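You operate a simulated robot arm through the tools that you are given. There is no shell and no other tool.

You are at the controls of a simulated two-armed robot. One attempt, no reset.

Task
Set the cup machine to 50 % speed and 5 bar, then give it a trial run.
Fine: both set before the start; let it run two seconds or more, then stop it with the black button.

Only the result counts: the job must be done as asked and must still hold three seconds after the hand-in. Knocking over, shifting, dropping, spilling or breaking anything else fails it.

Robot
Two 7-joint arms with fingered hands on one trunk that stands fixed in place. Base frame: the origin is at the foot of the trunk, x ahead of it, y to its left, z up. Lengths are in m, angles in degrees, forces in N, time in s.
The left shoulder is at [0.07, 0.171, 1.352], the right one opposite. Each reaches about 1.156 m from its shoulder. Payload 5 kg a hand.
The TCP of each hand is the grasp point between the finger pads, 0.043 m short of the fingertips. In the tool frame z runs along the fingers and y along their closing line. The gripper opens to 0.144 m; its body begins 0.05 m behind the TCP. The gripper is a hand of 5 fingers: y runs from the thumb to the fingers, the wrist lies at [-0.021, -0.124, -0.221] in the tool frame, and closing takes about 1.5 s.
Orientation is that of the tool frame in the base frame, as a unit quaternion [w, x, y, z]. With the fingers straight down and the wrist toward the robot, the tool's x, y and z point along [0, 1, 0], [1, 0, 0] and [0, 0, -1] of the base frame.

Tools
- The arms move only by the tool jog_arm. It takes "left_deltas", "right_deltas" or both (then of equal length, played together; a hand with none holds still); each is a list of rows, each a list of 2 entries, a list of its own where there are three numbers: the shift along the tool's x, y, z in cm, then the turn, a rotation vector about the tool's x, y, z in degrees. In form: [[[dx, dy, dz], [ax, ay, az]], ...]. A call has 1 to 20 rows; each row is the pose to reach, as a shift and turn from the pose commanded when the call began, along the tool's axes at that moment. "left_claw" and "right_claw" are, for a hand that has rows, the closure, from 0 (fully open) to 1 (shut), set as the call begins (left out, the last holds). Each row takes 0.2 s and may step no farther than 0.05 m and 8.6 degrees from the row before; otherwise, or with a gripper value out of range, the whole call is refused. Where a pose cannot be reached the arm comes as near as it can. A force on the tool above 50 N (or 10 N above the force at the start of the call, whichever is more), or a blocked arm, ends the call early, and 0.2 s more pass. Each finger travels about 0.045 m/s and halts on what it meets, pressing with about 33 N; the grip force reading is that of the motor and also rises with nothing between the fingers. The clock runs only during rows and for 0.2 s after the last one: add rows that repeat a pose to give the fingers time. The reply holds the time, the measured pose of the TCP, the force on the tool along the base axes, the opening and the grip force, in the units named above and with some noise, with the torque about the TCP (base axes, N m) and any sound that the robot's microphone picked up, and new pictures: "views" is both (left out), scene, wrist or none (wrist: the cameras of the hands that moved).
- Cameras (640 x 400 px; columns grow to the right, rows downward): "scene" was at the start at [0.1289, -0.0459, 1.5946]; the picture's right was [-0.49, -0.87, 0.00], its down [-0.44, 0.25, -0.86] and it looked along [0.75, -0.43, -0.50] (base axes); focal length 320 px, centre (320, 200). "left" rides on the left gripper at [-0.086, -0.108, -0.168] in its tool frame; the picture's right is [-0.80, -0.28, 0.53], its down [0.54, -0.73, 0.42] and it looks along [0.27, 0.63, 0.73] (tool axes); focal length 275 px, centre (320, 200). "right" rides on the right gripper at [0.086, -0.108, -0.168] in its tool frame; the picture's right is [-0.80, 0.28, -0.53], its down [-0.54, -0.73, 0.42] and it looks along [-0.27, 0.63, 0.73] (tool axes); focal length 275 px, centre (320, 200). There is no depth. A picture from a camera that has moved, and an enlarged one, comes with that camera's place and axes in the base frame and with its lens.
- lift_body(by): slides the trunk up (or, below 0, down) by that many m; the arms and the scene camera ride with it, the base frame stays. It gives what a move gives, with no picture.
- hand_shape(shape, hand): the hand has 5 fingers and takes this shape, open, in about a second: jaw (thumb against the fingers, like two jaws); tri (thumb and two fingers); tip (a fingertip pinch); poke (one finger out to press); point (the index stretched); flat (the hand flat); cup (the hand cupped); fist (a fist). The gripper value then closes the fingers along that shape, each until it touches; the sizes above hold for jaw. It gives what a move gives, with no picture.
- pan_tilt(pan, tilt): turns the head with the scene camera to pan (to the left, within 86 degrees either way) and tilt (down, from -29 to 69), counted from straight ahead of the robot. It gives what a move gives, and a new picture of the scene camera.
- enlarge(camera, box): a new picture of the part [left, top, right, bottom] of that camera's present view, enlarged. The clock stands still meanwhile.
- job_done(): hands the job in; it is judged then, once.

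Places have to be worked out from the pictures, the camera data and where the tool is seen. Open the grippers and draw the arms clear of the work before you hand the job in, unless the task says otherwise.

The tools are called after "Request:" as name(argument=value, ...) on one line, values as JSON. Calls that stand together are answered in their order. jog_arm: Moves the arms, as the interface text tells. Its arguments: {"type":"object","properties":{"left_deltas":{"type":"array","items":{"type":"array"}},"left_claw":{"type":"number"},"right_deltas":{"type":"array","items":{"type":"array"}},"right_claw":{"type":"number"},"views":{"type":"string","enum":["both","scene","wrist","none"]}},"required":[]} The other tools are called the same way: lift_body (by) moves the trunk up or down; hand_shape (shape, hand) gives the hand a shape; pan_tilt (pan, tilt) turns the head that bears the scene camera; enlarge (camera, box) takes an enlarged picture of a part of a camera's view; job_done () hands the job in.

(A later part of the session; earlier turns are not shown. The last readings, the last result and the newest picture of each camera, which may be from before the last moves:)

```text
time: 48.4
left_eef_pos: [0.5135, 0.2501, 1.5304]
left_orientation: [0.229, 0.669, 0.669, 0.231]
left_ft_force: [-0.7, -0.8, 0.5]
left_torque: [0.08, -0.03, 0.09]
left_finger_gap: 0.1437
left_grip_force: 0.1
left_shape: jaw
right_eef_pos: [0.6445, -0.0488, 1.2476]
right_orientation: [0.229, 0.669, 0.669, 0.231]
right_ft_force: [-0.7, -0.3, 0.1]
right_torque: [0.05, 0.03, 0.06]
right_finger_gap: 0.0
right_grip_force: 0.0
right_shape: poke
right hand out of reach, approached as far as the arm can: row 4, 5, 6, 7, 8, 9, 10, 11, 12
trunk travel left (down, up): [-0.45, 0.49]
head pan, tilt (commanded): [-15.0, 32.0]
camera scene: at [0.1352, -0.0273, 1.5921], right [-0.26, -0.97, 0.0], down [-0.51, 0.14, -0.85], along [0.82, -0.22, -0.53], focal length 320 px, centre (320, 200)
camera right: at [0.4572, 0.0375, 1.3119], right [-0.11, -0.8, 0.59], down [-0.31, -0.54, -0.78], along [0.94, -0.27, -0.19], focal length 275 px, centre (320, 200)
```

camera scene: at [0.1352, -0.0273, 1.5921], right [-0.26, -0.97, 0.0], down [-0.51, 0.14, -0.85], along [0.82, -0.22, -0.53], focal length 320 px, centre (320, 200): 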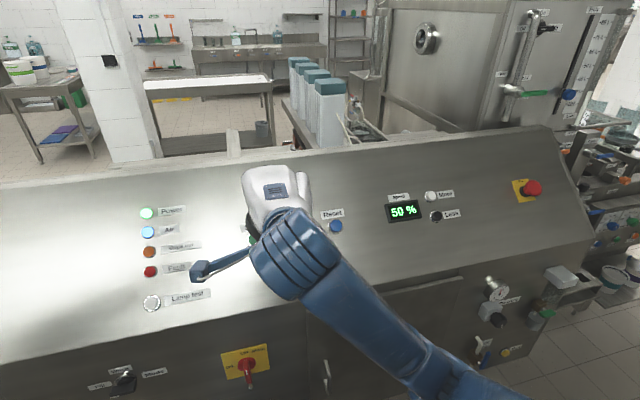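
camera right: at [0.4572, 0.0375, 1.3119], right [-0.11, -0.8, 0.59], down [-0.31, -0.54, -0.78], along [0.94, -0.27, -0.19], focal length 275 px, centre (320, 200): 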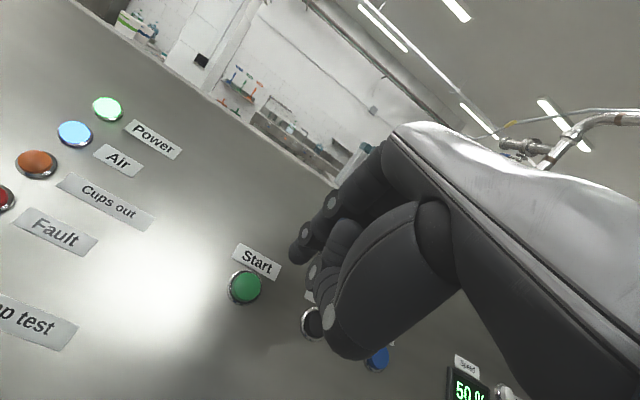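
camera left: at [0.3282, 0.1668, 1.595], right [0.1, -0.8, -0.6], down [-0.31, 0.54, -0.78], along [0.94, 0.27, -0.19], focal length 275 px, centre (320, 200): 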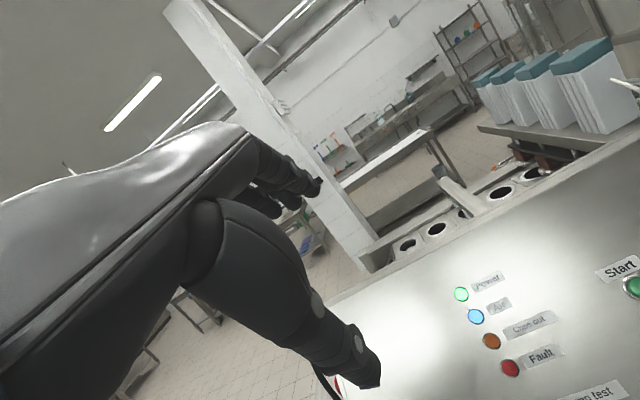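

The finger is above Start; from this view Start is at [0.723, -0.031, 1.132], so the aim needs no sideways correction and about 10 cm of travel along the normal. I'll close 7 cm and check.

Request:
jog_arm(right_deltas=[[[0, 0, 2.5], [0, 0, 0]], [[0, 0, 5], [0, 0, 0]], [[0, -0.1, 7], [0, 0, 0]], [[0, -0.1, 7], [0, 0, 0]]], views="none")

Request:
enlarge(camera="right", box=[210, 180, 370, 340])

Request:
enlarge(camera="scene", box=[200, 150, 380, 290])

```text
time: 49.4
left_eef_pos: [0.517, 0.2561, 1.5294]
left_orientation: [0.229, 0.669, 0.669, 0.229]
left_ft_force: [-0.3, 0.7, -0.6]
left_torque: [-0.03, -0.04, 0.01]
left_finger_gap: 0.1441
left_grip_force: 0.0
left_shape: jaw
right_eef_pos: [0.6886, -0.0484, 1.1899]
right_orientation: [0.23, 0.668, 0.668, 0.231]
right_ft_force: [-0.3, -0.3, 0.7]
right_torque: [0.01, 0.02, 0.01]
right_finger_gap: 0.0
right_grip_force: 0.1
right_shape: poke
trunk travel left (down, up): [-0.45, 0.49]
head pan, tilt (commanded): [-15.0, 32.0]
```

```text
2.50 times, centred on (290, 260) of right
camera zoom: at [0.4997, 0.0393, 1.2541], right [-0.1, -0.8, 0.6], down [-0.31, -0.54, -0.78], along [0.94, -0.27, -0.19], focal length 688 px, centre (395, 50)
```

zoom: 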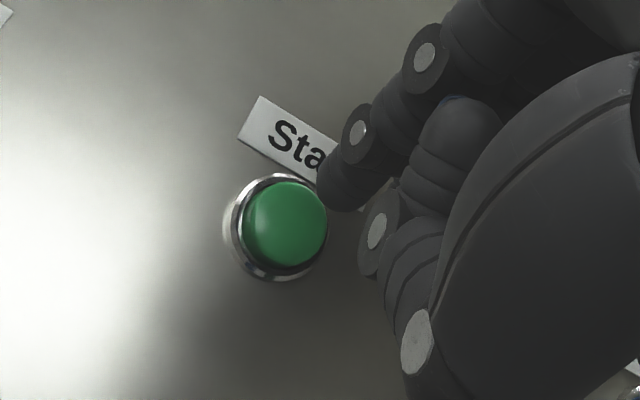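

```text
2.86 times, centred on (290, 220) of scene
camera zoom: at [0.1367, -0.0233, 1.5919], right [-0.26, -0.97, 0.0], down [-0.51, 0.14, -0.85], along [0.82, -0.22, -0.53], focal length 913 px, centre (406, 143)
```

zoom: 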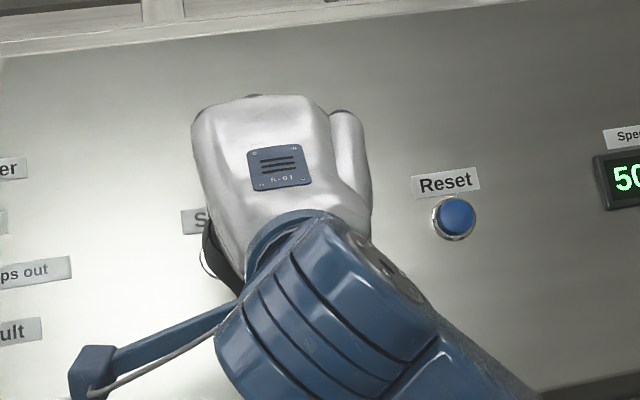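

The Start cap sits in the same place relative to the fingertip as Less did just before its press. With 50 % and 5 bar set, I'll press Start gently, stopping at the depth that clicked before.

Request:
jog_arm(right_deltas=[[[0, 0, 1.5], [0, 0, 0]], [[0, 0, 2.2], [0, 0, 0]], [[0, 0, 2.5], [0, 0, 0]], [[0, 0, 2.8], [0, 0, 0]], [[0, 0, 2.8], [0, 0, 0]]], views="wrist")

```text
time: 50.8
left_eef_pos: [0.5138, 0.2548, 1.5291]
left_orientation: [0.23, 0.669, 0.668, 0.229]
left_ft_force: [1.2, 0.2, -1.2]
left_torque: [0.02, 0.07, 0.0]
left_finger_gap: 0.1441
left_grip_force: 0.1
left_shape: jaw
right_eef_pos: [0.7016, -0.0475, 1.1784]
right_orientation: [0.234, 0.667, 0.666, 0.239]
right_ft_force: [-18.7, 0.4, 29.4]
right_torque: [0.42, -0.03, 0.23]
right_finger_gap: 0.0002
right_grip_force: 0.0
right_shape: poke
trunk travel left (down, up): [-0.45, 0.49]
head pan, tilt (commanded): [-15.0, 32.0]
heard: click
stopped in row 5 (right hand): the force on the tool passed its limit at 51 N (the readings are from after the stop); the commanded pose is now the measured one
camera right: at [0.5112, 0.0395, 1.2393], right [-0.11, -0.8, 0.59], down [-0.29, -0.54, -0.79], along [0.95, -0.26, -0.18], focal length 275 px, centre (320, 200)
```

right: 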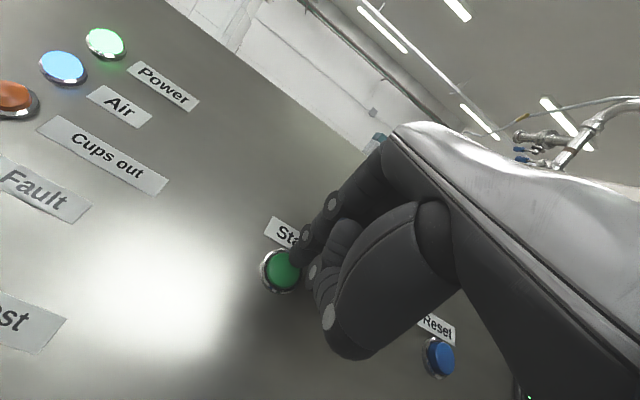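

I heard a click and the press bottomed out at about 50 N. I'll back off now and check the lamps, sound and motion to confirm the machine is running.

Request:
jog_arm(right_deltas=[[[0, 0, -1.5], [0, 0, 0]], [[0, 0, -4], [0, 0, 0]], [[0, 0, -4], [0, 0, 0]]], views="both")

```text
time: 51.6
left_eef_pos: [0.5153, 0.2526, 1.5292]
left_orientation: [0.229, 0.668, 0.67, 0.229]
left_ft_force: [-0.6, -0.5, 0.1]
left_torque: [0.04, -0.04, 0.04]
left_finger_gap: 0.1441
left_grip_force: 0.1
left_shape: jaw
right_eef_pos: [0.6785, -0.0491, 1.2025]
right_orientation: [0.231, 0.668, 0.668, 0.234]
right_ft_force: [-0.5, 0.2, 0.2]
right_torque: [-0.01, 0.02, -0.03]
right_finger_gap: 0.0
right_grip_force: 0.0
right_shape: poke
trunk travel left (down, up): [-0.45, 0.49]
head pan, tilt (commanded): [-15.0, 32.0]
camera scene: at [0.1359, -0.0243, 1.5919], right [-0.26, -0.97, 0.0], down [-0.51, 0.14, -0.85], along [0.82, -0.22, -0.53], focal length 320 px, centre (320, 200)
camera right: at [0.4884, 0.0388, 1.266], right [-0.11, -0.8, 0.59], down [-0.31, -0.54, -0.78], along [0.95, -0.27, -0.19], focal length 275 px, centre (320, 200)
```

scene: 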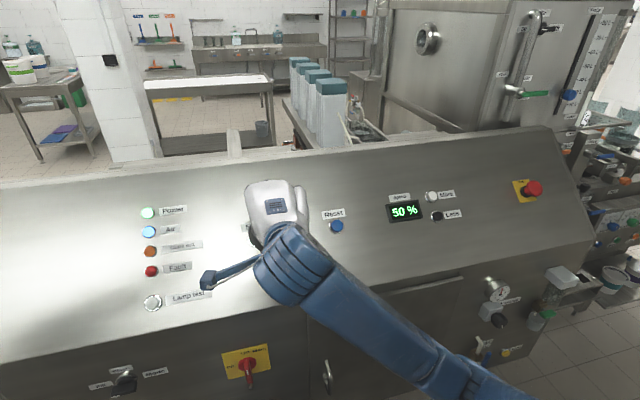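
right: 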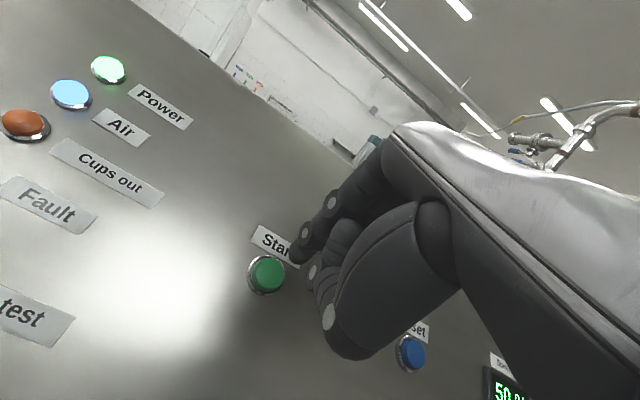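

Power and Air are lit with no fault. To see whether the machine is moving I'll compare close-ups of the conveyor area, and check the gauge.

Request:
enlarge(camera="scene", box=[270, 50, 430, 160])

Request:
enlarge(camera="left", box=[0, 0, 640, 400])

Request:
enlarge(camera="scene", box=[470, 265, 530, 315])

```text
3.64 times, centred on (350, 105) of scene
camera zoom: at [0.1359, -0.0243, 1.5919], right [-0.26, -0.97, 0.0], down [-0.51, 0.14, -0.85], along [0.82, -0.22, -0.53], focal length 1162 px, centre (211, 546)
```

zoom: 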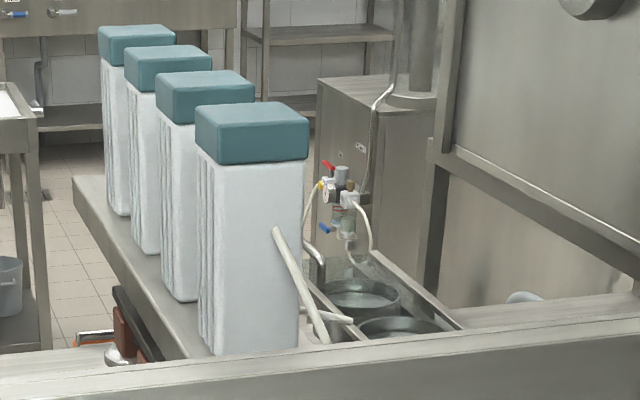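

```text
1.00 times, centred on (320, 200) of left (not enlarged: the box is as wide or as high as the picture)
camera zoom: at [0.3265, 0.1676, 1.5953], right [0.1, -0.8, -0.6], down [-0.31, 0.54, -0.78], along [0.94, 0.27, -0.19], focal length 275 px, centre (320, 200)
```

zoom: 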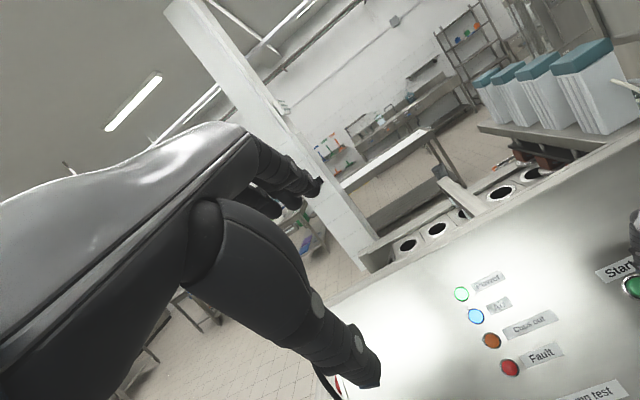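

```text
8.00 times, centred on (500, 290) of scene
camera zoom: at [0.1359, -0.0243, 1.5919], right [-0.26, -0.97, 0.0], down [-0.51, 0.14, -0.85], along [0.82, -0.22, -0.53], focal length 2557 px, centre (-1120, -520)
```

zoom: 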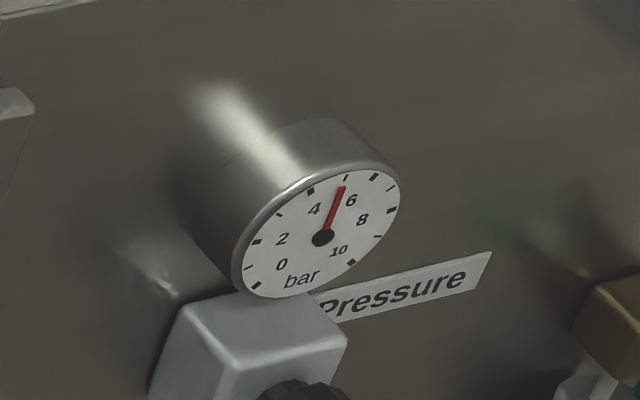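

The gauge holds at 5. I'll zoom the left camera on the conveyor now, move the finger over toward Stop with a little extra clearance, and zoom again to detect movement.

Request:
enlarge(camera="left", box=[380, 130, 580, 270])

Request:
jog_arm(right_deltas=[[[-2.4, 0, -1], [0, 0, 0]], [[-4.8, 0, -1], [0, 0, 0]], [[-7.2, 0, -1], [0, 0, 0]], [[-9.4, 0, -1], [0, 0, 0]], [[-9.4, 0, -1], [0, 0, 0]]], views="wrist")

Request:
enlarge(camera="left", box=[380, 130, 580, 270])

Request:
enlarge(camera="scene", box=[120, 190, 360, 320])

```text
2.86 times, centred on (480, 200) of left
camera zoom: at [0.3265, 0.1676, 1.5953], right [0.1, -0.8, -0.6], down [-0.31, 0.54, -0.78], along [0.94, 0.27, -0.19], focal length 786 px, centre (-137, 200)
```

zoom: 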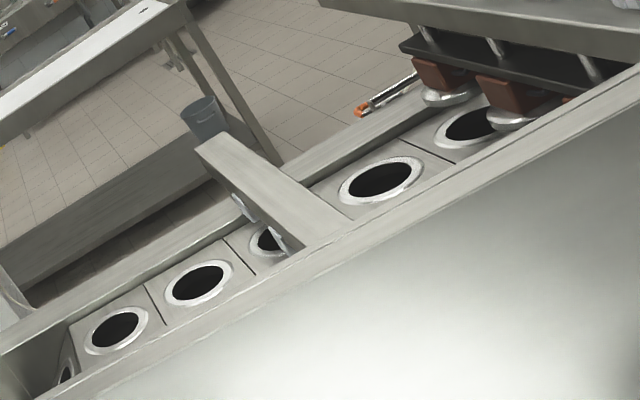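

```text
time: 52.8
left_eef_pos: [0.5163, 0.2535, 1.5299]
left_orientation: [0.23, 0.669, 0.669, 0.23]
left_ft_force: [-0.4, 0.4, 0.1]
left_torque: [0.01, 0.0, -0.01]
left_finger_gap: 0.1438
left_grip_force: 0.1
left_shape: jaw
right_eef_pos: [0.6695, -0.1303, 1.2099]
right_orientation: [0.233, 0.672, 0.664, 0.232]
right_ft_force: [-0.8, 0.2, -0.7]
right_torque: [0.01, -0.01, -0.03]
right_finger_gap: 0.0
right_grip_force: 0.1
right_shape: poke
right hand out of reach, approached as far as the arm can: row 4, 5
trunk travel left (down, up): [-0.45, 0.49]
head pan, tilt (commanded): [-15.0, 32.0]
camera right: at [0.4804, -0.0407, 1.2718], right [-0.12, -0.8, 0.59], down [-0.31, -0.54, -0.78], along [0.94, -0.28, -0.18], focal length 275 px, centre (320, 200)
```

right: 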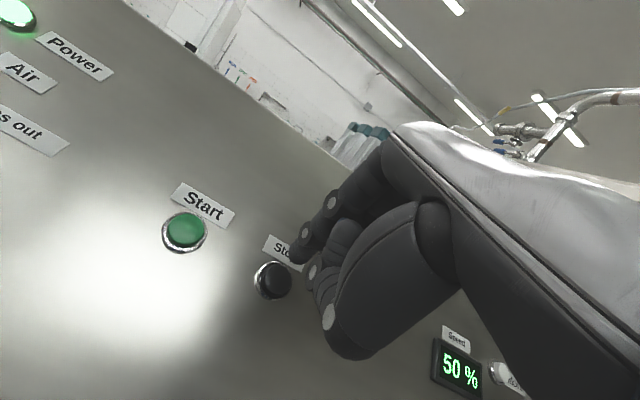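

```text
2.86 times, centred on (480, 200) of left
camera zoom: at [0.3278, 0.1671, 1.5951], right [0.1, -0.8, -0.6], down [-0.31, 0.54, -0.78], along [0.94, 0.27, -0.19], focal length 786 px, centre (-137, 200)
```

zoom: 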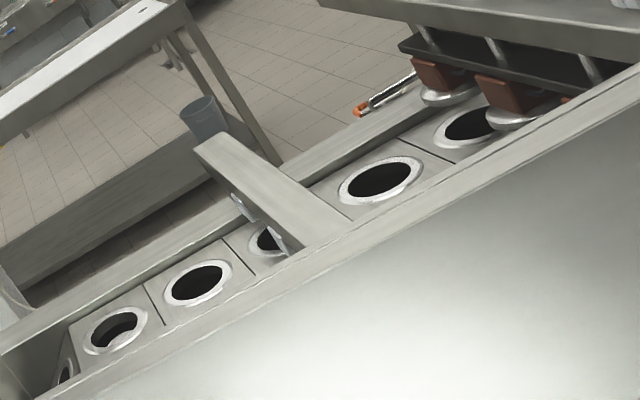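

```text
2.67 times, centred on (240, 255) of scene
camera zoom: at [0.1371, -0.0247, 1.5919], right [-0.26, -0.97, 0.0], down [-0.51, 0.14, -0.85], along [0.82, -0.22, -0.53], focal length 852 px, centre (533, 53)
```

zoom: 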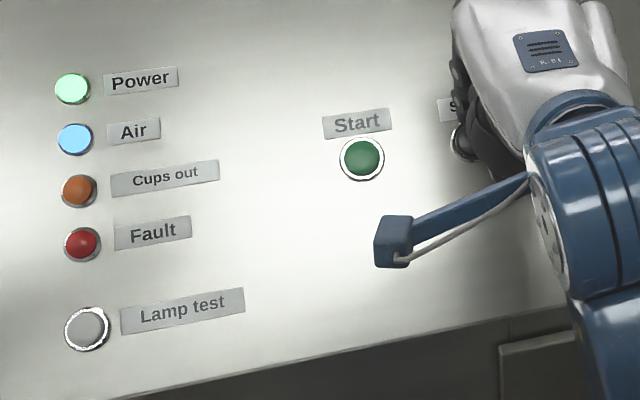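

A hole that was empty now shows a part inside it, so the machine is running, and more than 2 s have passed since the start click. The arm stopped about 1.2 cm short sideways of Stop, so I'll nudge over while closing in and see whether the pose is reachable nearer the panel.

Request:
jog_arm(right_deltas=[[[-0.6, 0.05, 1.0], [0, 0, 0]], [[-1.15, 0.1, 2.0], [0, 0, 0]], [[-1.15, 0.1, 2.0], [0, 0, 0]], [[-1.15, 0.1, 2.0], [0, 0, 0]]], views="wrist")

Request:
enlarge(camera="right", box=[210, 180, 370, 340])

Request:
enlarge(camera="left", box=[380, 130, 580, 270])

```text
time: 53.8
left_eef_pos: [0.5156, 0.254, 1.5294]
left_orientation: [0.229, 0.669, 0.669, 0.229]
left_ft_force: [1.2, -0.2, 0.6]
left_torque: [-0.01, -0.05, -0.01]
left_finger_gap: 0.1436
left_grip_force: 0.2
left_shape: jaw
right_eef_pos: [0.6786, -0.1301, 1.1938]
right_orientation: [0.234, 0.671, 0.664, 0.233]
right_ft_force: [-0.5, -0.3, -0.3]
right_torque: [0.02, -0.03, -0.04]
right_finger_gap: 0.0001
right_grip_force: 0.1
right_shape: poke
right hand out of reach, approached as far as the arm can: row 1, 2, 3, 4
trunk travel left (down, up): [-0.45, 0.49]
head pan, tilt (commanded): [-15.0, 32.0]
camera right: at [0.4909, -0.0395, 1.2556], right [-0.12, -0.8, 0.59], down [-0.31, -0.54, -0.78], along [0.94, -0.28, -0.18], focal length 275 px, centre (320, 200)
```

right: 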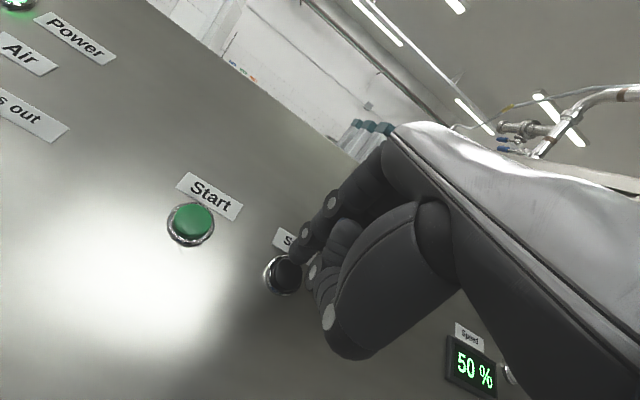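

```text
2.50 times, centred on (290, 260) of right
camera zoom: at [0.4909, -0.0395, 1.2556], right [-0.12, -0.8, 0.59], down [-0.31, -0.54, -0.78], along [0.94, -0.28, -0.18], focal length 688 px, centre (395, 50)
```

zoom: 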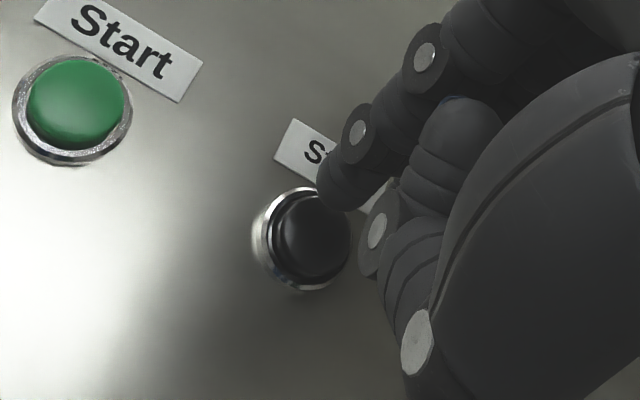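

```text
2.86 times, centred on (480, 200) of left
camera zoom: at [0.3275, 0.1677, 1.5951], right [0.1, -0.8, -0.6], down [-0.31, 0.54, -0.78], along [0.94, 0.27, -0.19], focal length 786 px, centre (-137, 200)
```

zoom: 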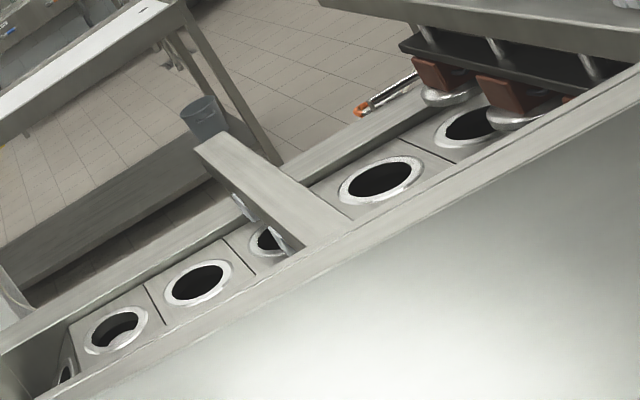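

The arm is limited at y ≈ -0.13, about 1.1 cm short of the Stop centre. Rolling the hand about 16° about the fingertip should bring the wrist back into reach, so I'll do that while holding a 3 cm standoff over Stop.

Request:
jog_arm(right_deltas=[[[-0.3, -0.03, 0], [0, 0, 5.4]], [[-0.8, -0.07, 0], [0, 0, 10.8]], [[-1.27, -0.12, 0], [0, 0, 16]], [[-1.27, -0.12, 0], [0, 0, 16]], [[-1.27, -0.12, 0], [0, 0, 16]]], views="wrist")

Request:
enlarge(camera="right", box=[210, 180, 370, 340])

Request:
enlarge(camera="left", box=[380, 130, 580, 270])

```text
time: 55.0
left_eef_pos: [0.5158, 0.2541, 1.5288]
left_orientation: [0.229, 0.669, 0.669, 0.23]
left_ft_force: [-1.2, 0.5, 0.4]
left_torque: [0.0, -0.03, -0.02]
left_finger_gap: 0.1438
left_grip_force: 0.0
left_shape: jaw
right_eef_pos: [0.6776, -0.1415, 1.1921]
right_orientation: [0.196, 0.755, 0.568, 0.264]
right_ft_force: [0.2, 0.8, -0.8]
right_torque: [-0.01, -0.01, -0.01]
right_finger_gap: 0.0
right_grip_force: 0.1
right_shape: poke
trunk travel left (down, up): [-0.45, 0.49]
head pan, tilt (commanded): [-15.0, 32.0]
camera right: at [0.5106, -0.0276, 1.2726], right [-0.29, -0.85, 0.45], down [-0.4, -0.32, -0.86], along [0.87, -0.43, -0.25], focal length 275 px, centre (320, 200)
```

right: 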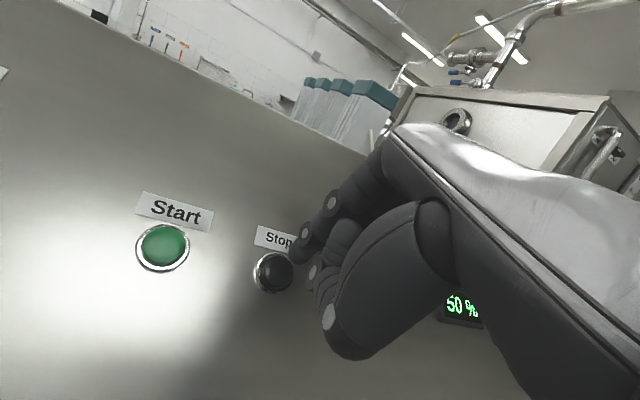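

```text
2.50 times, centred on (290, 260) of right
camera zoom: at [0.5106, -0.0276, 1.2726], right [-0.29, -0.85, 0.45], down [-0.4, -0.32, -0.86], along [0.87, -0.43, -0.25], focal length 688 px, centre (395, 50)
```

zoom: 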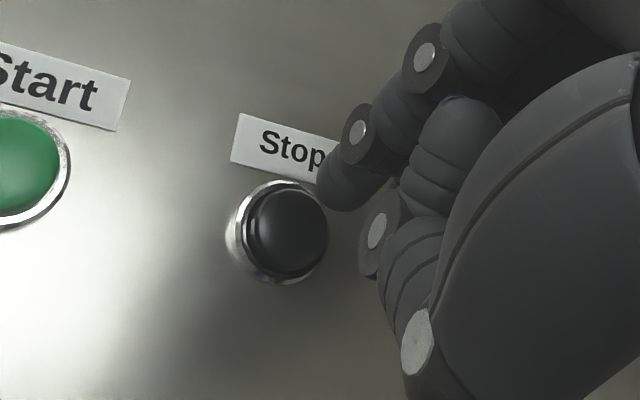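

```text
2.86 times, centred on (480, 200) of left
camera zoom: at [0.3275, 0.168, 1.5951], right [0.1, -0.8, -0.6], down [-0.31, 0.54, -0.78], along [0.94, 0.27, -0.19], focal length 786 px, centre (-137, 200)
```

zoom: 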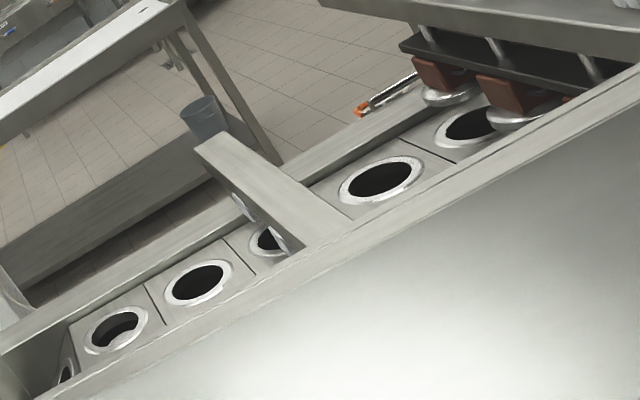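

The roll worked: the Stop cap now sits directly ahead of the fingertip at about 3 cm. Before stopping I'll confirm that the machine is still running by checking the lamps and comparing close-ups of the conveyor over a short wait.

Request:
enlarge(camera="left", box=[390, 200, 470, 270])

Request:
enlarge(camera="left", box=[480, 60, 640, 200])

Request:
enlarge(camera="scene", box=[120, 190, 240, 320])

Request:
jog_arm(right_deltas=[[[0, 0, 0], [0, 0, 0]], [[0, 0, 0], [0, 0, 0]]], views="scene")

Request:
enlarge(camera="left", box=[390, 200, 470, 270])

Request:
enlarge(camera="left", box=[480, 60, 640, 200])

```text
5.71 times, centred on (430, 235) of left
camera zoom: at [0.3275, 0.168, 1.5951], right [0.1, -0.8, -0.6], down [-0.31, 0.54, -0.78], along [0.94, 0.27, -0.19], focal length 1573 px, centre (-309, 0)
```

zoom: 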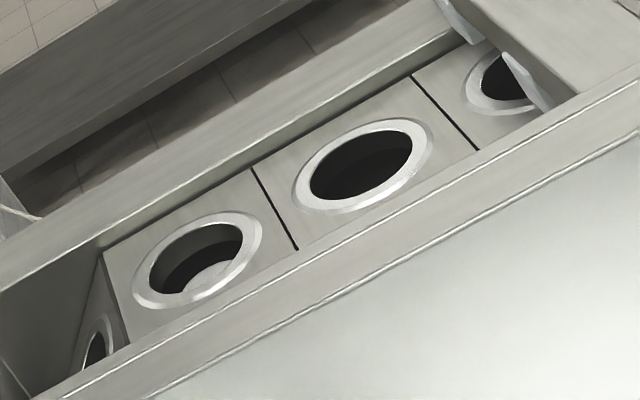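

```text
2.86 times, centred on (560, 130) of left
camera zoom: at [0.3275, 0.168, 1.5951], right [0.1, -0.8, -0.6], down [-0.31, 0.54, -0.78], along [0.94, 0.27, -0.19], focal length 786 px, centre (-366, 400)
```

zoom: 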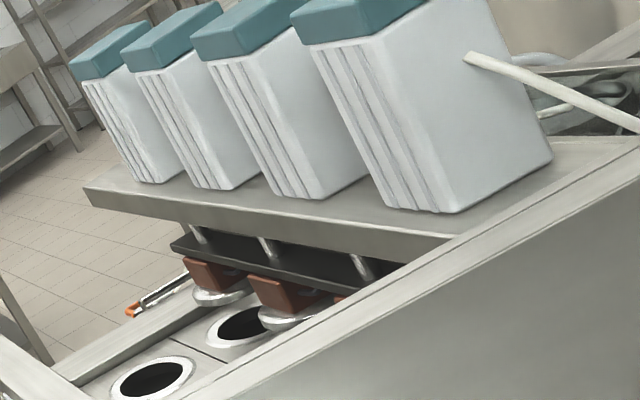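

```text
3.08 times, centred on (180, 255) of scene
camera zoom: at [0.1368, -0.0239, 1.5919], right [-0.26, -0.97, 0.0], down [-0.51, 0.14, -0.85], along [0.82, -0.22, -0.53], focal length 983 px, centre (751, 31)
```

zoom: 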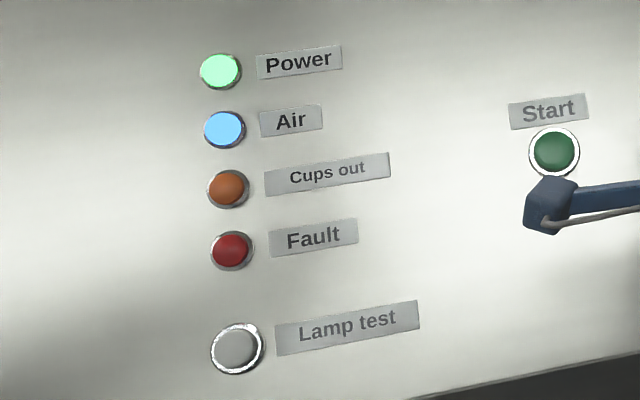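

```text
time: 55.6
left_eef_pos: [0.5154, 0.2537, 1.5296]
left_orientation: [0.229, 0.669, 0.669, 0.23]
left_ft_force: [-0.8, -0.1, -0.2]
left_torque: [-0.01, 0.01, 0.0]
left_finger_gap: 0.1438
left_grip_force: 0.1
left_shape: jaw
right_eef_pos: [0.6773, -0.1418, 1.1922]
right_orientation: [0.196, 0.754, 0.568, 0.264]
right_ft_force: [0.4, 0.1, 0.1]
right_torque: [-0.03, -0.01, 0.04]
right_finger_gap: 0.0
right_grip_force: 0.1
right_shape: poke
trunk travel left (down, up): [-0.45, 0.49]
head pan, tilt (commanded): [-15.0, 32.0]
camera scene: at [0.1368, -0.0239, 1.5919], right [-0.26, -0.97, 0.0], down [-0.51, 0.14, -0.85], along [0.82, -0.22, -0.53], focal length 320 px, centre (320, 200)
```

scene: 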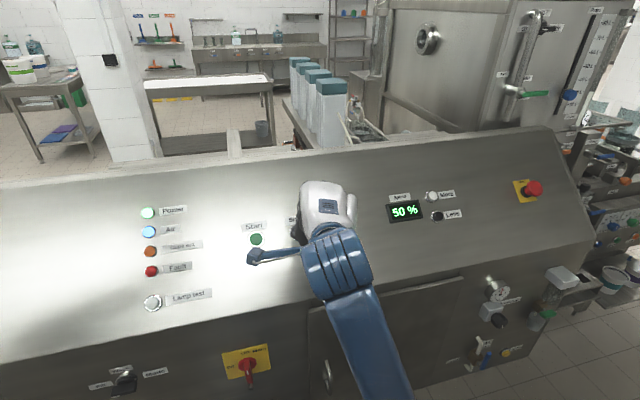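

```text
5.71 times, centred on (430, 235) of left
camera zoom: at [0.3275, 0.168, 1.5951], right [0.1, -0.8, -0.6], down [-0.31, 0.54, -0.78], along [0.94, 0.27, -0.19], focal length 1573 px, centre (-309, 0)
```

zoom: 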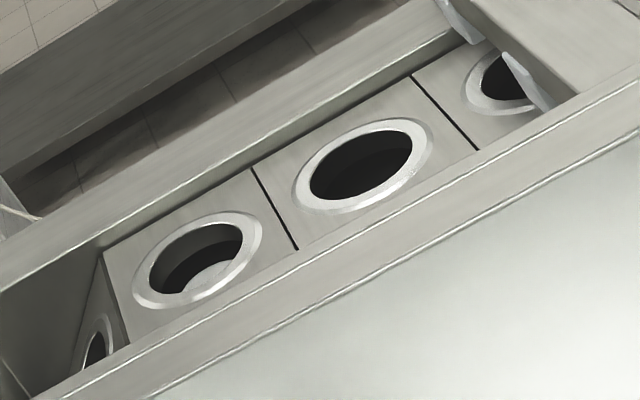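

```text
2.86 times, centred on (560, 130) of left
camera zoom: at [0.3275, 0.168, 1.5951], right [0.1, -0.8, -0.6], down [-0.31, 0.54, -0.78], along [0.94, 0.27, -0.19], focal length 786 px, centre (-366, 400)
```

zoom: 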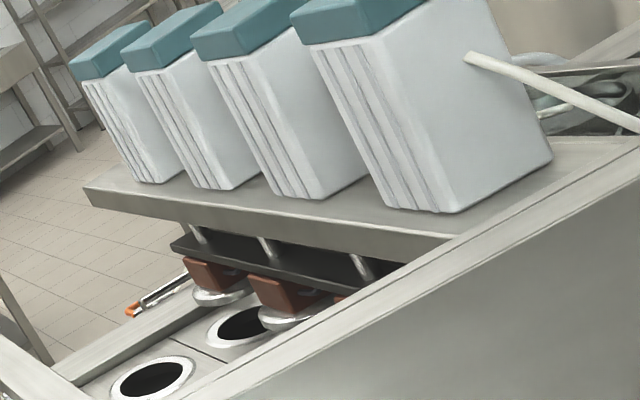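

The lamps are normal and a cup now sits in the first cell, so the cycle did start, though the conveyor appears to index in steps. I'll wait another second or so to confirm that it is cycling.

Request:
jog_arm(right_deltas=[[[0, 0, 0], [0, 0, 0]], [[0, 0, 0], [0, 0, 0]], [[0, 0, 0], [0, 0, 0]], [[0, 0, 0], [0, 0, 0]], [[0, 0, 0], [0, 0, 0]]], views="none")

Request:
enlarge(camera="left", box=[380, 130, 580, 270])

```text
time: 56.8
left_eef_pos: [0.5154, 0.253, 1.5295]
left_orientation: [0.229, 0.669, 0.669, 0.229]
left_ft_force: [-0.2, 0.5, 0.6]
left_torque: [-0.01, 0.04, 0.01]
left_finger_gap: 0.144
left_grip_force: 0.1
left_shape: jaw
right_eef_pos: [0.678, -0.1408, 1.1929]
right_orientation: [0.197, 0.754, 0.568, 0.264]
right_ft_force: [-1.0, -0.7, 0.2]
right_torque: [-0.02, 0.01, 0.0]
right_finger_gap: 0.0
right_grip_force: 0.0
right_shape: poke
trunk travel left (down, up): [-0.45, 0.49]
head pan, tilt (commanded): [-15.0, 32.0]
```

```text
2.86 times, centred on (480, 200) of left
camera zoom: at [0.3275, 0.1679, 1.5951], right [0.1, -0.8, -0.6], down [-0.31, 0.54, -0.78], along [0.94, 0.27, -0.19], focal length 786 px, centre (-137, 200)
```

zoom: 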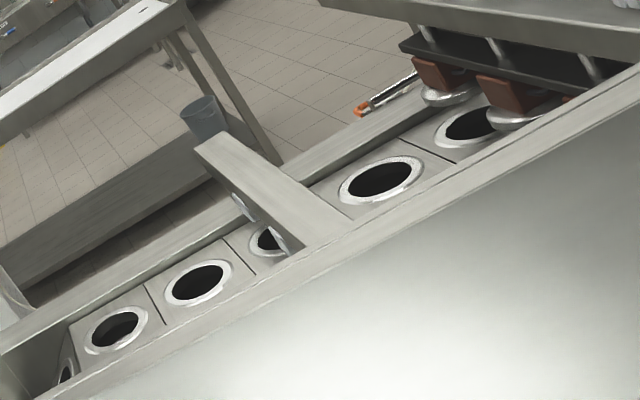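

The part in the first cell moved again, so the machine is cycling and has run about 6 s. I'll press the black Stop button now.

Request:
jog_arm(right_deltas=[[[0, 0, 1.2], [0, 0, 0]], [[0, 0, 1.7], [0, 0, 0]], [[0, 0, 2.1], [0, 0, 0]], [[0, 0, 2.4], [0, 0, 0]], [[0, 0, 2.6], [0, 0, 0]], [[0, 0, 2.6], [0, 0, 0]]], views="wrist")

```text
time: 58.2
left_eef_pos: [0.5118, 0.2546, 1.5297]
left_orientation: [0.23, 0.668, 0.669, 0.23]
left_ft_force: [0.3, -1.1, -0.3]
left_torque: [0.01, 0.0, 0.02]
left_finger_gap: 0.1438
left_grip_force: 0.1
left_shape: jaw
right_eef_pos: [0.6904, -0.142, 1.1757]
right_orientation: [0.197, 0.754, 0.567, 0.265]
right_ft_force: [-11.2, -3.5, 16.2]
right_torque: [0.15, -0.21, 0.08]
right_finger_gap: 0.0
right_grip_force: 0.1
right_shape: poke
trunk travel left (down, up): [-0.45, 0.49]
head pan, tilt (commanded): [-15.0, 32.0]
heard: click
camera right: at [0.5237, -0.0281, 1.2548], right [-0.29, -0.85, 0.45], down [-0.4, -0.32, -0.86], along [0.87, -0.43, -0.24], focal length 275 px, centre (320, 200)
```

right: 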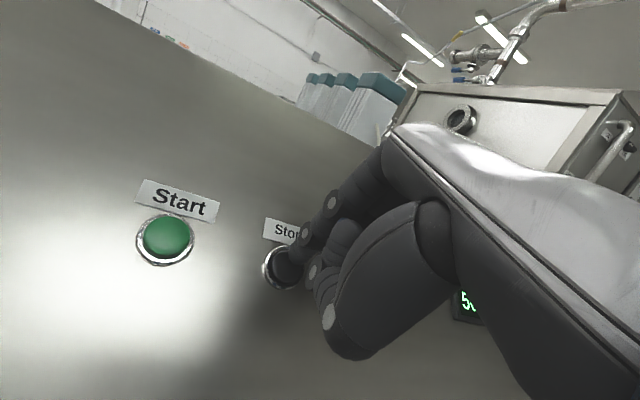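

I heard the click on Stop. I'll back the finger straight off the panel and then check that the conveyor has stopped.

Request:
jog_arm(right_deltas=[[[0, 0, -2], [0, 0, 0]], [[0, 0, -5], [0, 0, 0]], [[0, 0, -8], [0, 0, 0]], [[0, 0, -10], [0, 0, 0]]], views="scene")

Request:
enlarge(camera="left", box=[390, 200, 470, 270])

Request:
enlarge(camera="scene", box=[120, 190, 470, 320])

Request:
enlarge(camera="scene", box=[470, 265, 530, 315])

```text
time: 59.2
left_eef_pos: [0.5164, 0.2543, 1.5289]
left_orientation: [0.229, 0.669, 0.669, 0.229]
left_ft_force: [0.7, -0.4, 0.5]
left_torque: [-0.02, -0.02, -0.05]
left_finger_gap: 0.144
left_grip_force: 0.0
left_shape: jaw
right_eef_pos: [0.6303, -0.1406, 1.2509]
right_orientation: [0.196, 0.754, 0.569, 0.263]
right_ft_force: [1.2, 1.1, 0.3]
right_torque: [-0.01, 0.02, -0.01]
right_finger_gap: 0.0
right_grip_force: 0.1
right_shape: poke
trunk travel left (down, up): [-0.45, 0.49]
head pan, tilt (commanded): [-15.0, 32.0]
camera scene: at [0.1372, -0.0237, 1.5918], right [-0.26, -0.97, 0.0], down [-0.51, 0.14, -0.85], along [0.82, -0.22, -0.53], focal length 320 px, centre (320, 200)
```

scene: 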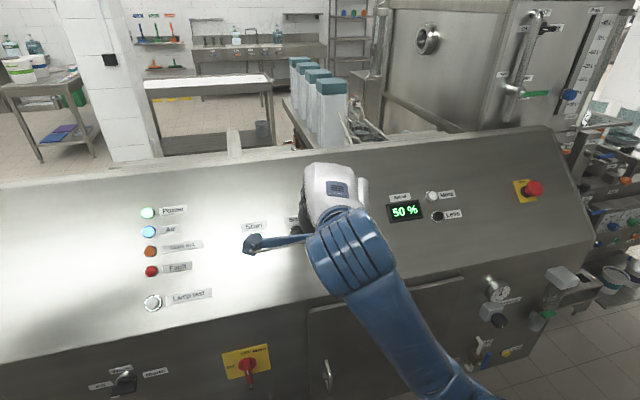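

```text
5.71 times, centred on (430, 235) of left
camera zoom: at [0.3279, 0.1681, 1.5949], right [0.1, -0.8, -0.6], down [-0.31, 0.54, -0.78], along [0.94, 0.27, -0.19], focal length 1573 px, centre (-309, 0)
```

zoom: 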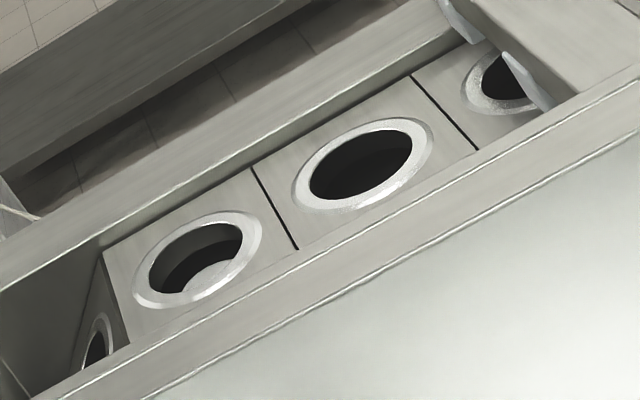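

```text
1.83 times, centred on (295, 255) of scene
camera zoom: at [0.1372, -0.0237, 1.5918], right [-0.26, -0.97, 0.0], down [-0.51, 0.14, -0.85], along [0.82, -0.22, -0.53], focal length 584 px, centre (366, 99)
```

zoom: 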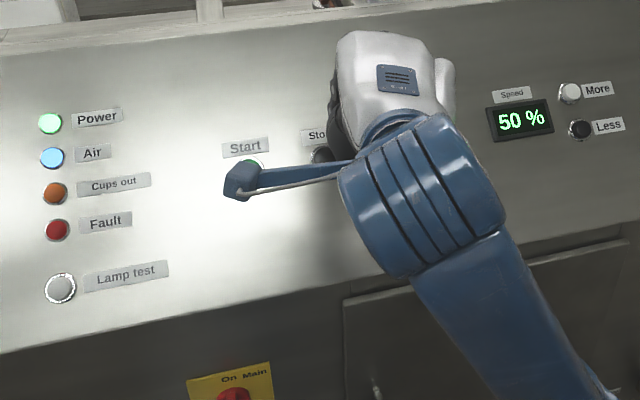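

```text
8.00 times, centred on (500, 290) of scene
camera zoom: at [0.1372, -0.0237, 1.5918], right [-0.26, -0.97, 0.0], down [-0.51, 0.14, -0.85], along [0.82, -0.22, -0.53], focal length 2557 px, centre (-1120, -520)
```

zoom: 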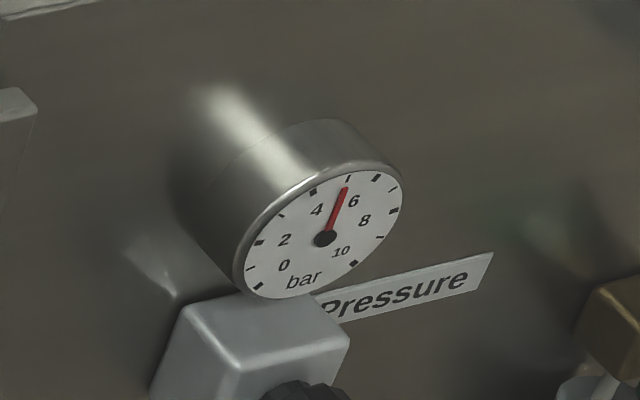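

The gauge is at 5 and the display at 50 %. I'll retract the right arm to its starting area and, while that takes a few seconds, take snapshots to verify that the conveyor is at rest.

Request:
jog_arm(right_deltas=[[[-3.6, 0.75, -2.2], [0, 0, -1.3]], [[-7.2, 1.5, -4.4], [0, 0, -2.7]], [[-10.8, 2.25, -6.7], [0, 0, -4]], [[-14.4, 3.0, -8.9], [0, 0, -5.3]], [[-18.0, 3.75, -11.1], [0, 0, -6.7]], [[-21.6, 4.5, -13.3], [0, 0, -8]], [[-25.2, 5.25, -15.6], [0, 0, -9.3]], [[-28.8, 6.0, -17.8], [0, 0, -10.7]], [[-32.4, 6.75, -20.0], [0, 0, -12]], [[-36.0, 7.5, -22.2], [0, 0, -13.3]], [[-39.6, 8.25, -24.4], [0, 0, -14.7]], [[-43.2, 9.0, -26.7], [0, 0, -16]], [[-43.2, 9.0, -26.7], [0, 0, -16]]], views="scene")

Request:
enlarge(camera="left", box=[390, 200, 470, 270])

Request:
enlarge(camera="left", box=[380, 130, 580, 270])

```text
time: 62.0
left_eef_pos: [0.5162, 0.2539, 1.5291]
left_orientation: [0.23, 0.669, 0.668, 0.229]
left_ft_force: [-0.5, 0.4, 0.6]
left_torque: [0.03, -0.05, -0.01]
left_finger_gap: 0.1443
left_grip_force: 0.0
left_shape: jaw
right_eef_pos: [0.6253, -0.2506, 1.4018]
right_orientation: [0.264, 0.744, 0.571, 0.227]
right_ft_force: [0.1, 0.0, 0.2]
right_torque: [0.02, -0.02, 0.02]
right_finger_gap: 0.0
right_grip_force: 0.0
right_shape: poke
right hand out of reach, approached as far as the arm can: row 1, 2, 3, 4, 5, 6, 7, 8, 9, 10, 11, 12, 13
trunk travel left (down, up): [-0.45, 0.49]
head pan, tilt (commanded): [-15.0, 32.0]
camera scene: at [0.1369, -0.0247, 1.5919], right [-0.26, -0.97, 0.0], down [-0.51, 0.14, -0.85], along [0.82, -0.22, -0.53], focal length 320 px, centre (320, 200)
```

scene: 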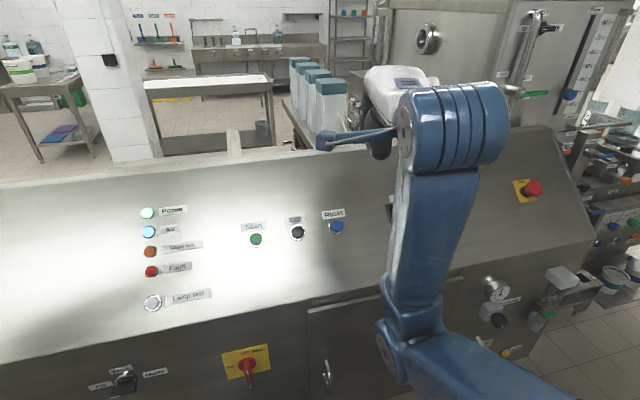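

```text
5.71 times, centred on (430, 235) of left
camera zoom: at [0.3276, 0.1672, 1.5951], right [0.1, -0.8, -0.6], down [-0.31, 0.54, -0.78], along [0.94, 0.27, -0.19], focal length 1573 px, centre (-309, 0)
```

zoom: 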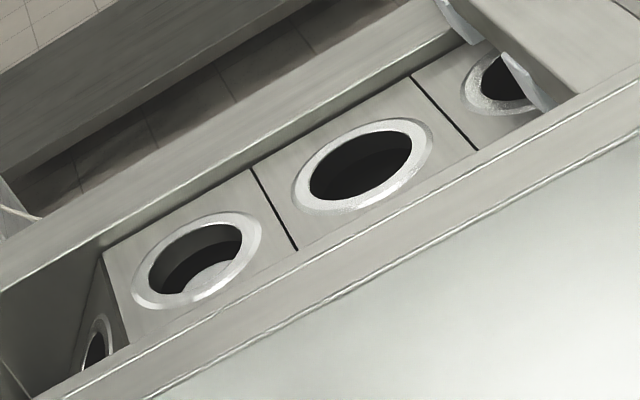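

```text
2.86 times, centred on (480, 200) of left
camera zoom: at [0.3276, 0.1672, 1.5951], right [0.1, -0.8, -0.6], down [-0.31, 0.54, -0.78], along [0.94, 0.27, -0.19], focal length 786 px, centre (-137, 200)
```

zoom: 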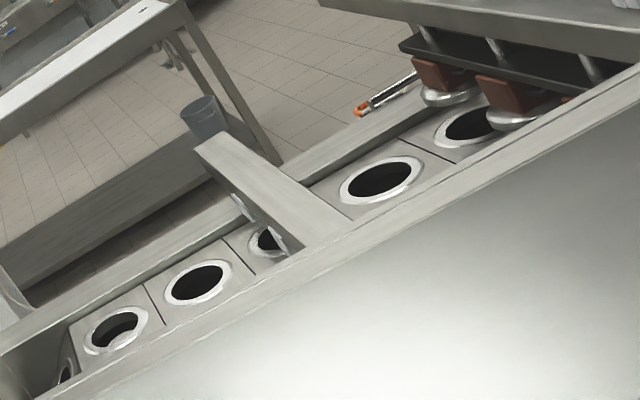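

The right hand is clear of the panel, above it at [0.63, -0.25, 1.40], and the cup looks the same at 59.2 s and 62.0 s, so the machine appears stopped. I'll move the right arm off to the right and compare once more a couple of seconds later.

Request:
jog_arm(right_deltas=[[[-3.7, 0.8, 0.15], [0, 0, 0]], [[-7.4, 1.5, 0.3], [0, 0, 0]], [[-11.1, 2.3, 0.45], [0, 0, 0]], [[-14.8, 3.1, 0.6], [0, 0, 0]], [[-18.4, 3.8, 0.75], [0, 0, 0]], [[-22.1, 4.6, 0.9], [0, 0, 0]], [[-25.8, 5.4, 1.05], [0, 0, 0]], [[-29.5, 6.1, 1.2], [0, 0, 0]], [[-29.5, 6.1, 1.2], [0, 0, 0]]], views="scene")

Request:
enlarge(camera="left", box=[390, 200, 470, 270])

Request:
enlarge(camera="left", box=[380, 130, 580, 270])

```text
time: 64.0
left_eef_pos: [0.5158, 0.2539, 1.5289]
left_orientation: [0.229, 0.668, 0.67, 0.229]
left_ft_force: [-0.4, -0.4, -0.4]
left_torque: [0.0, 0.02, 0.0]
left_finger_gap: 0.1438
left_grip_force: 0.1
left_shape: jaw
right_eef_pos: [0.63, -0.3368, 1.3853]
right_orientation: [0.284, 0.781, 0.512, 0.217]
right_ft_force: [-0.5, -0.2, 0.3]
right_torque: [0.04, -0.03, -0.02]
right_finger_gap: 0.0
right_grip_force: 0.0
right_shape: poke
right hand out of reach, approached as far as the arm can: row 1, 2, 3, 4, 5, 6, 7, 8, 9
trunk travel left (down, up): [-0.45, 0.49]
head pan, tilt (commanded): [-15.0, 32.0]
camera scene: at [0.1368, -0.0242, 1.5919], right [-0.26, -0.97, 0.0], down [-0.51, 0.14, -0.85], along [0.82, -0.22, -0.53], focal length 320 px, centre (320, 200)
```

scene: 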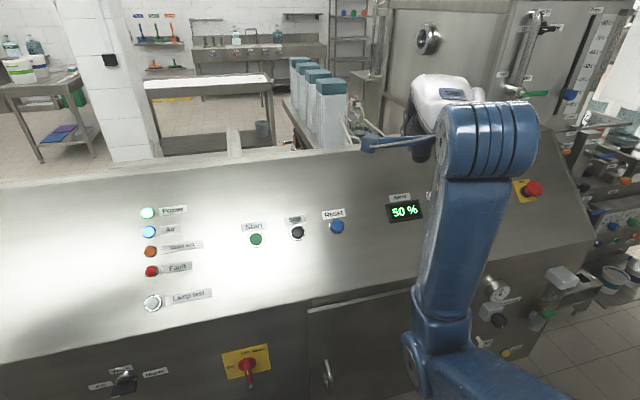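

```text
5.71 times, centred on (430, 235) of left
camera zoom: at [0.3275, 0.1676, 1.5951], right [0.1, -0.8, -0.6], down [-0.31, 0.54, -0.78], along [0.94, 0.27, -0.19], focal length 1573 px, centre (-309, 0)
```

zoom: 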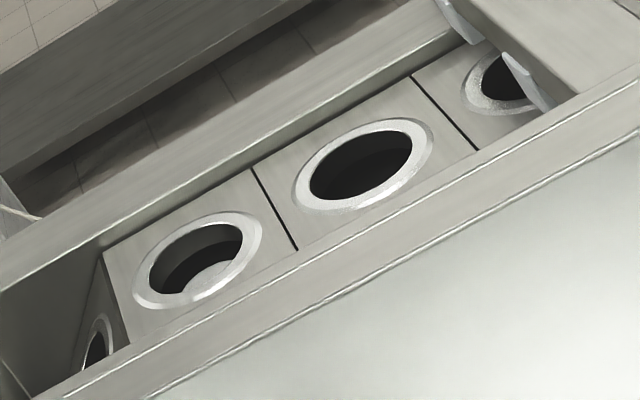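

```text
2.86 times, centred on (480, 200) of left
camera zoom: at [0.3275, 0.1676, 1.5951], right [0.1, -0.8, -0.6], down [-0.31, 0.54, -0.78], along [0.94, 0.27, -0.19], focal length 786 px, centre (-137, 200)
```

zoom: 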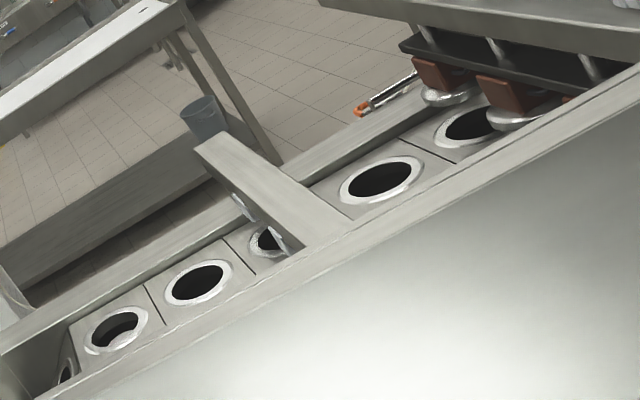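

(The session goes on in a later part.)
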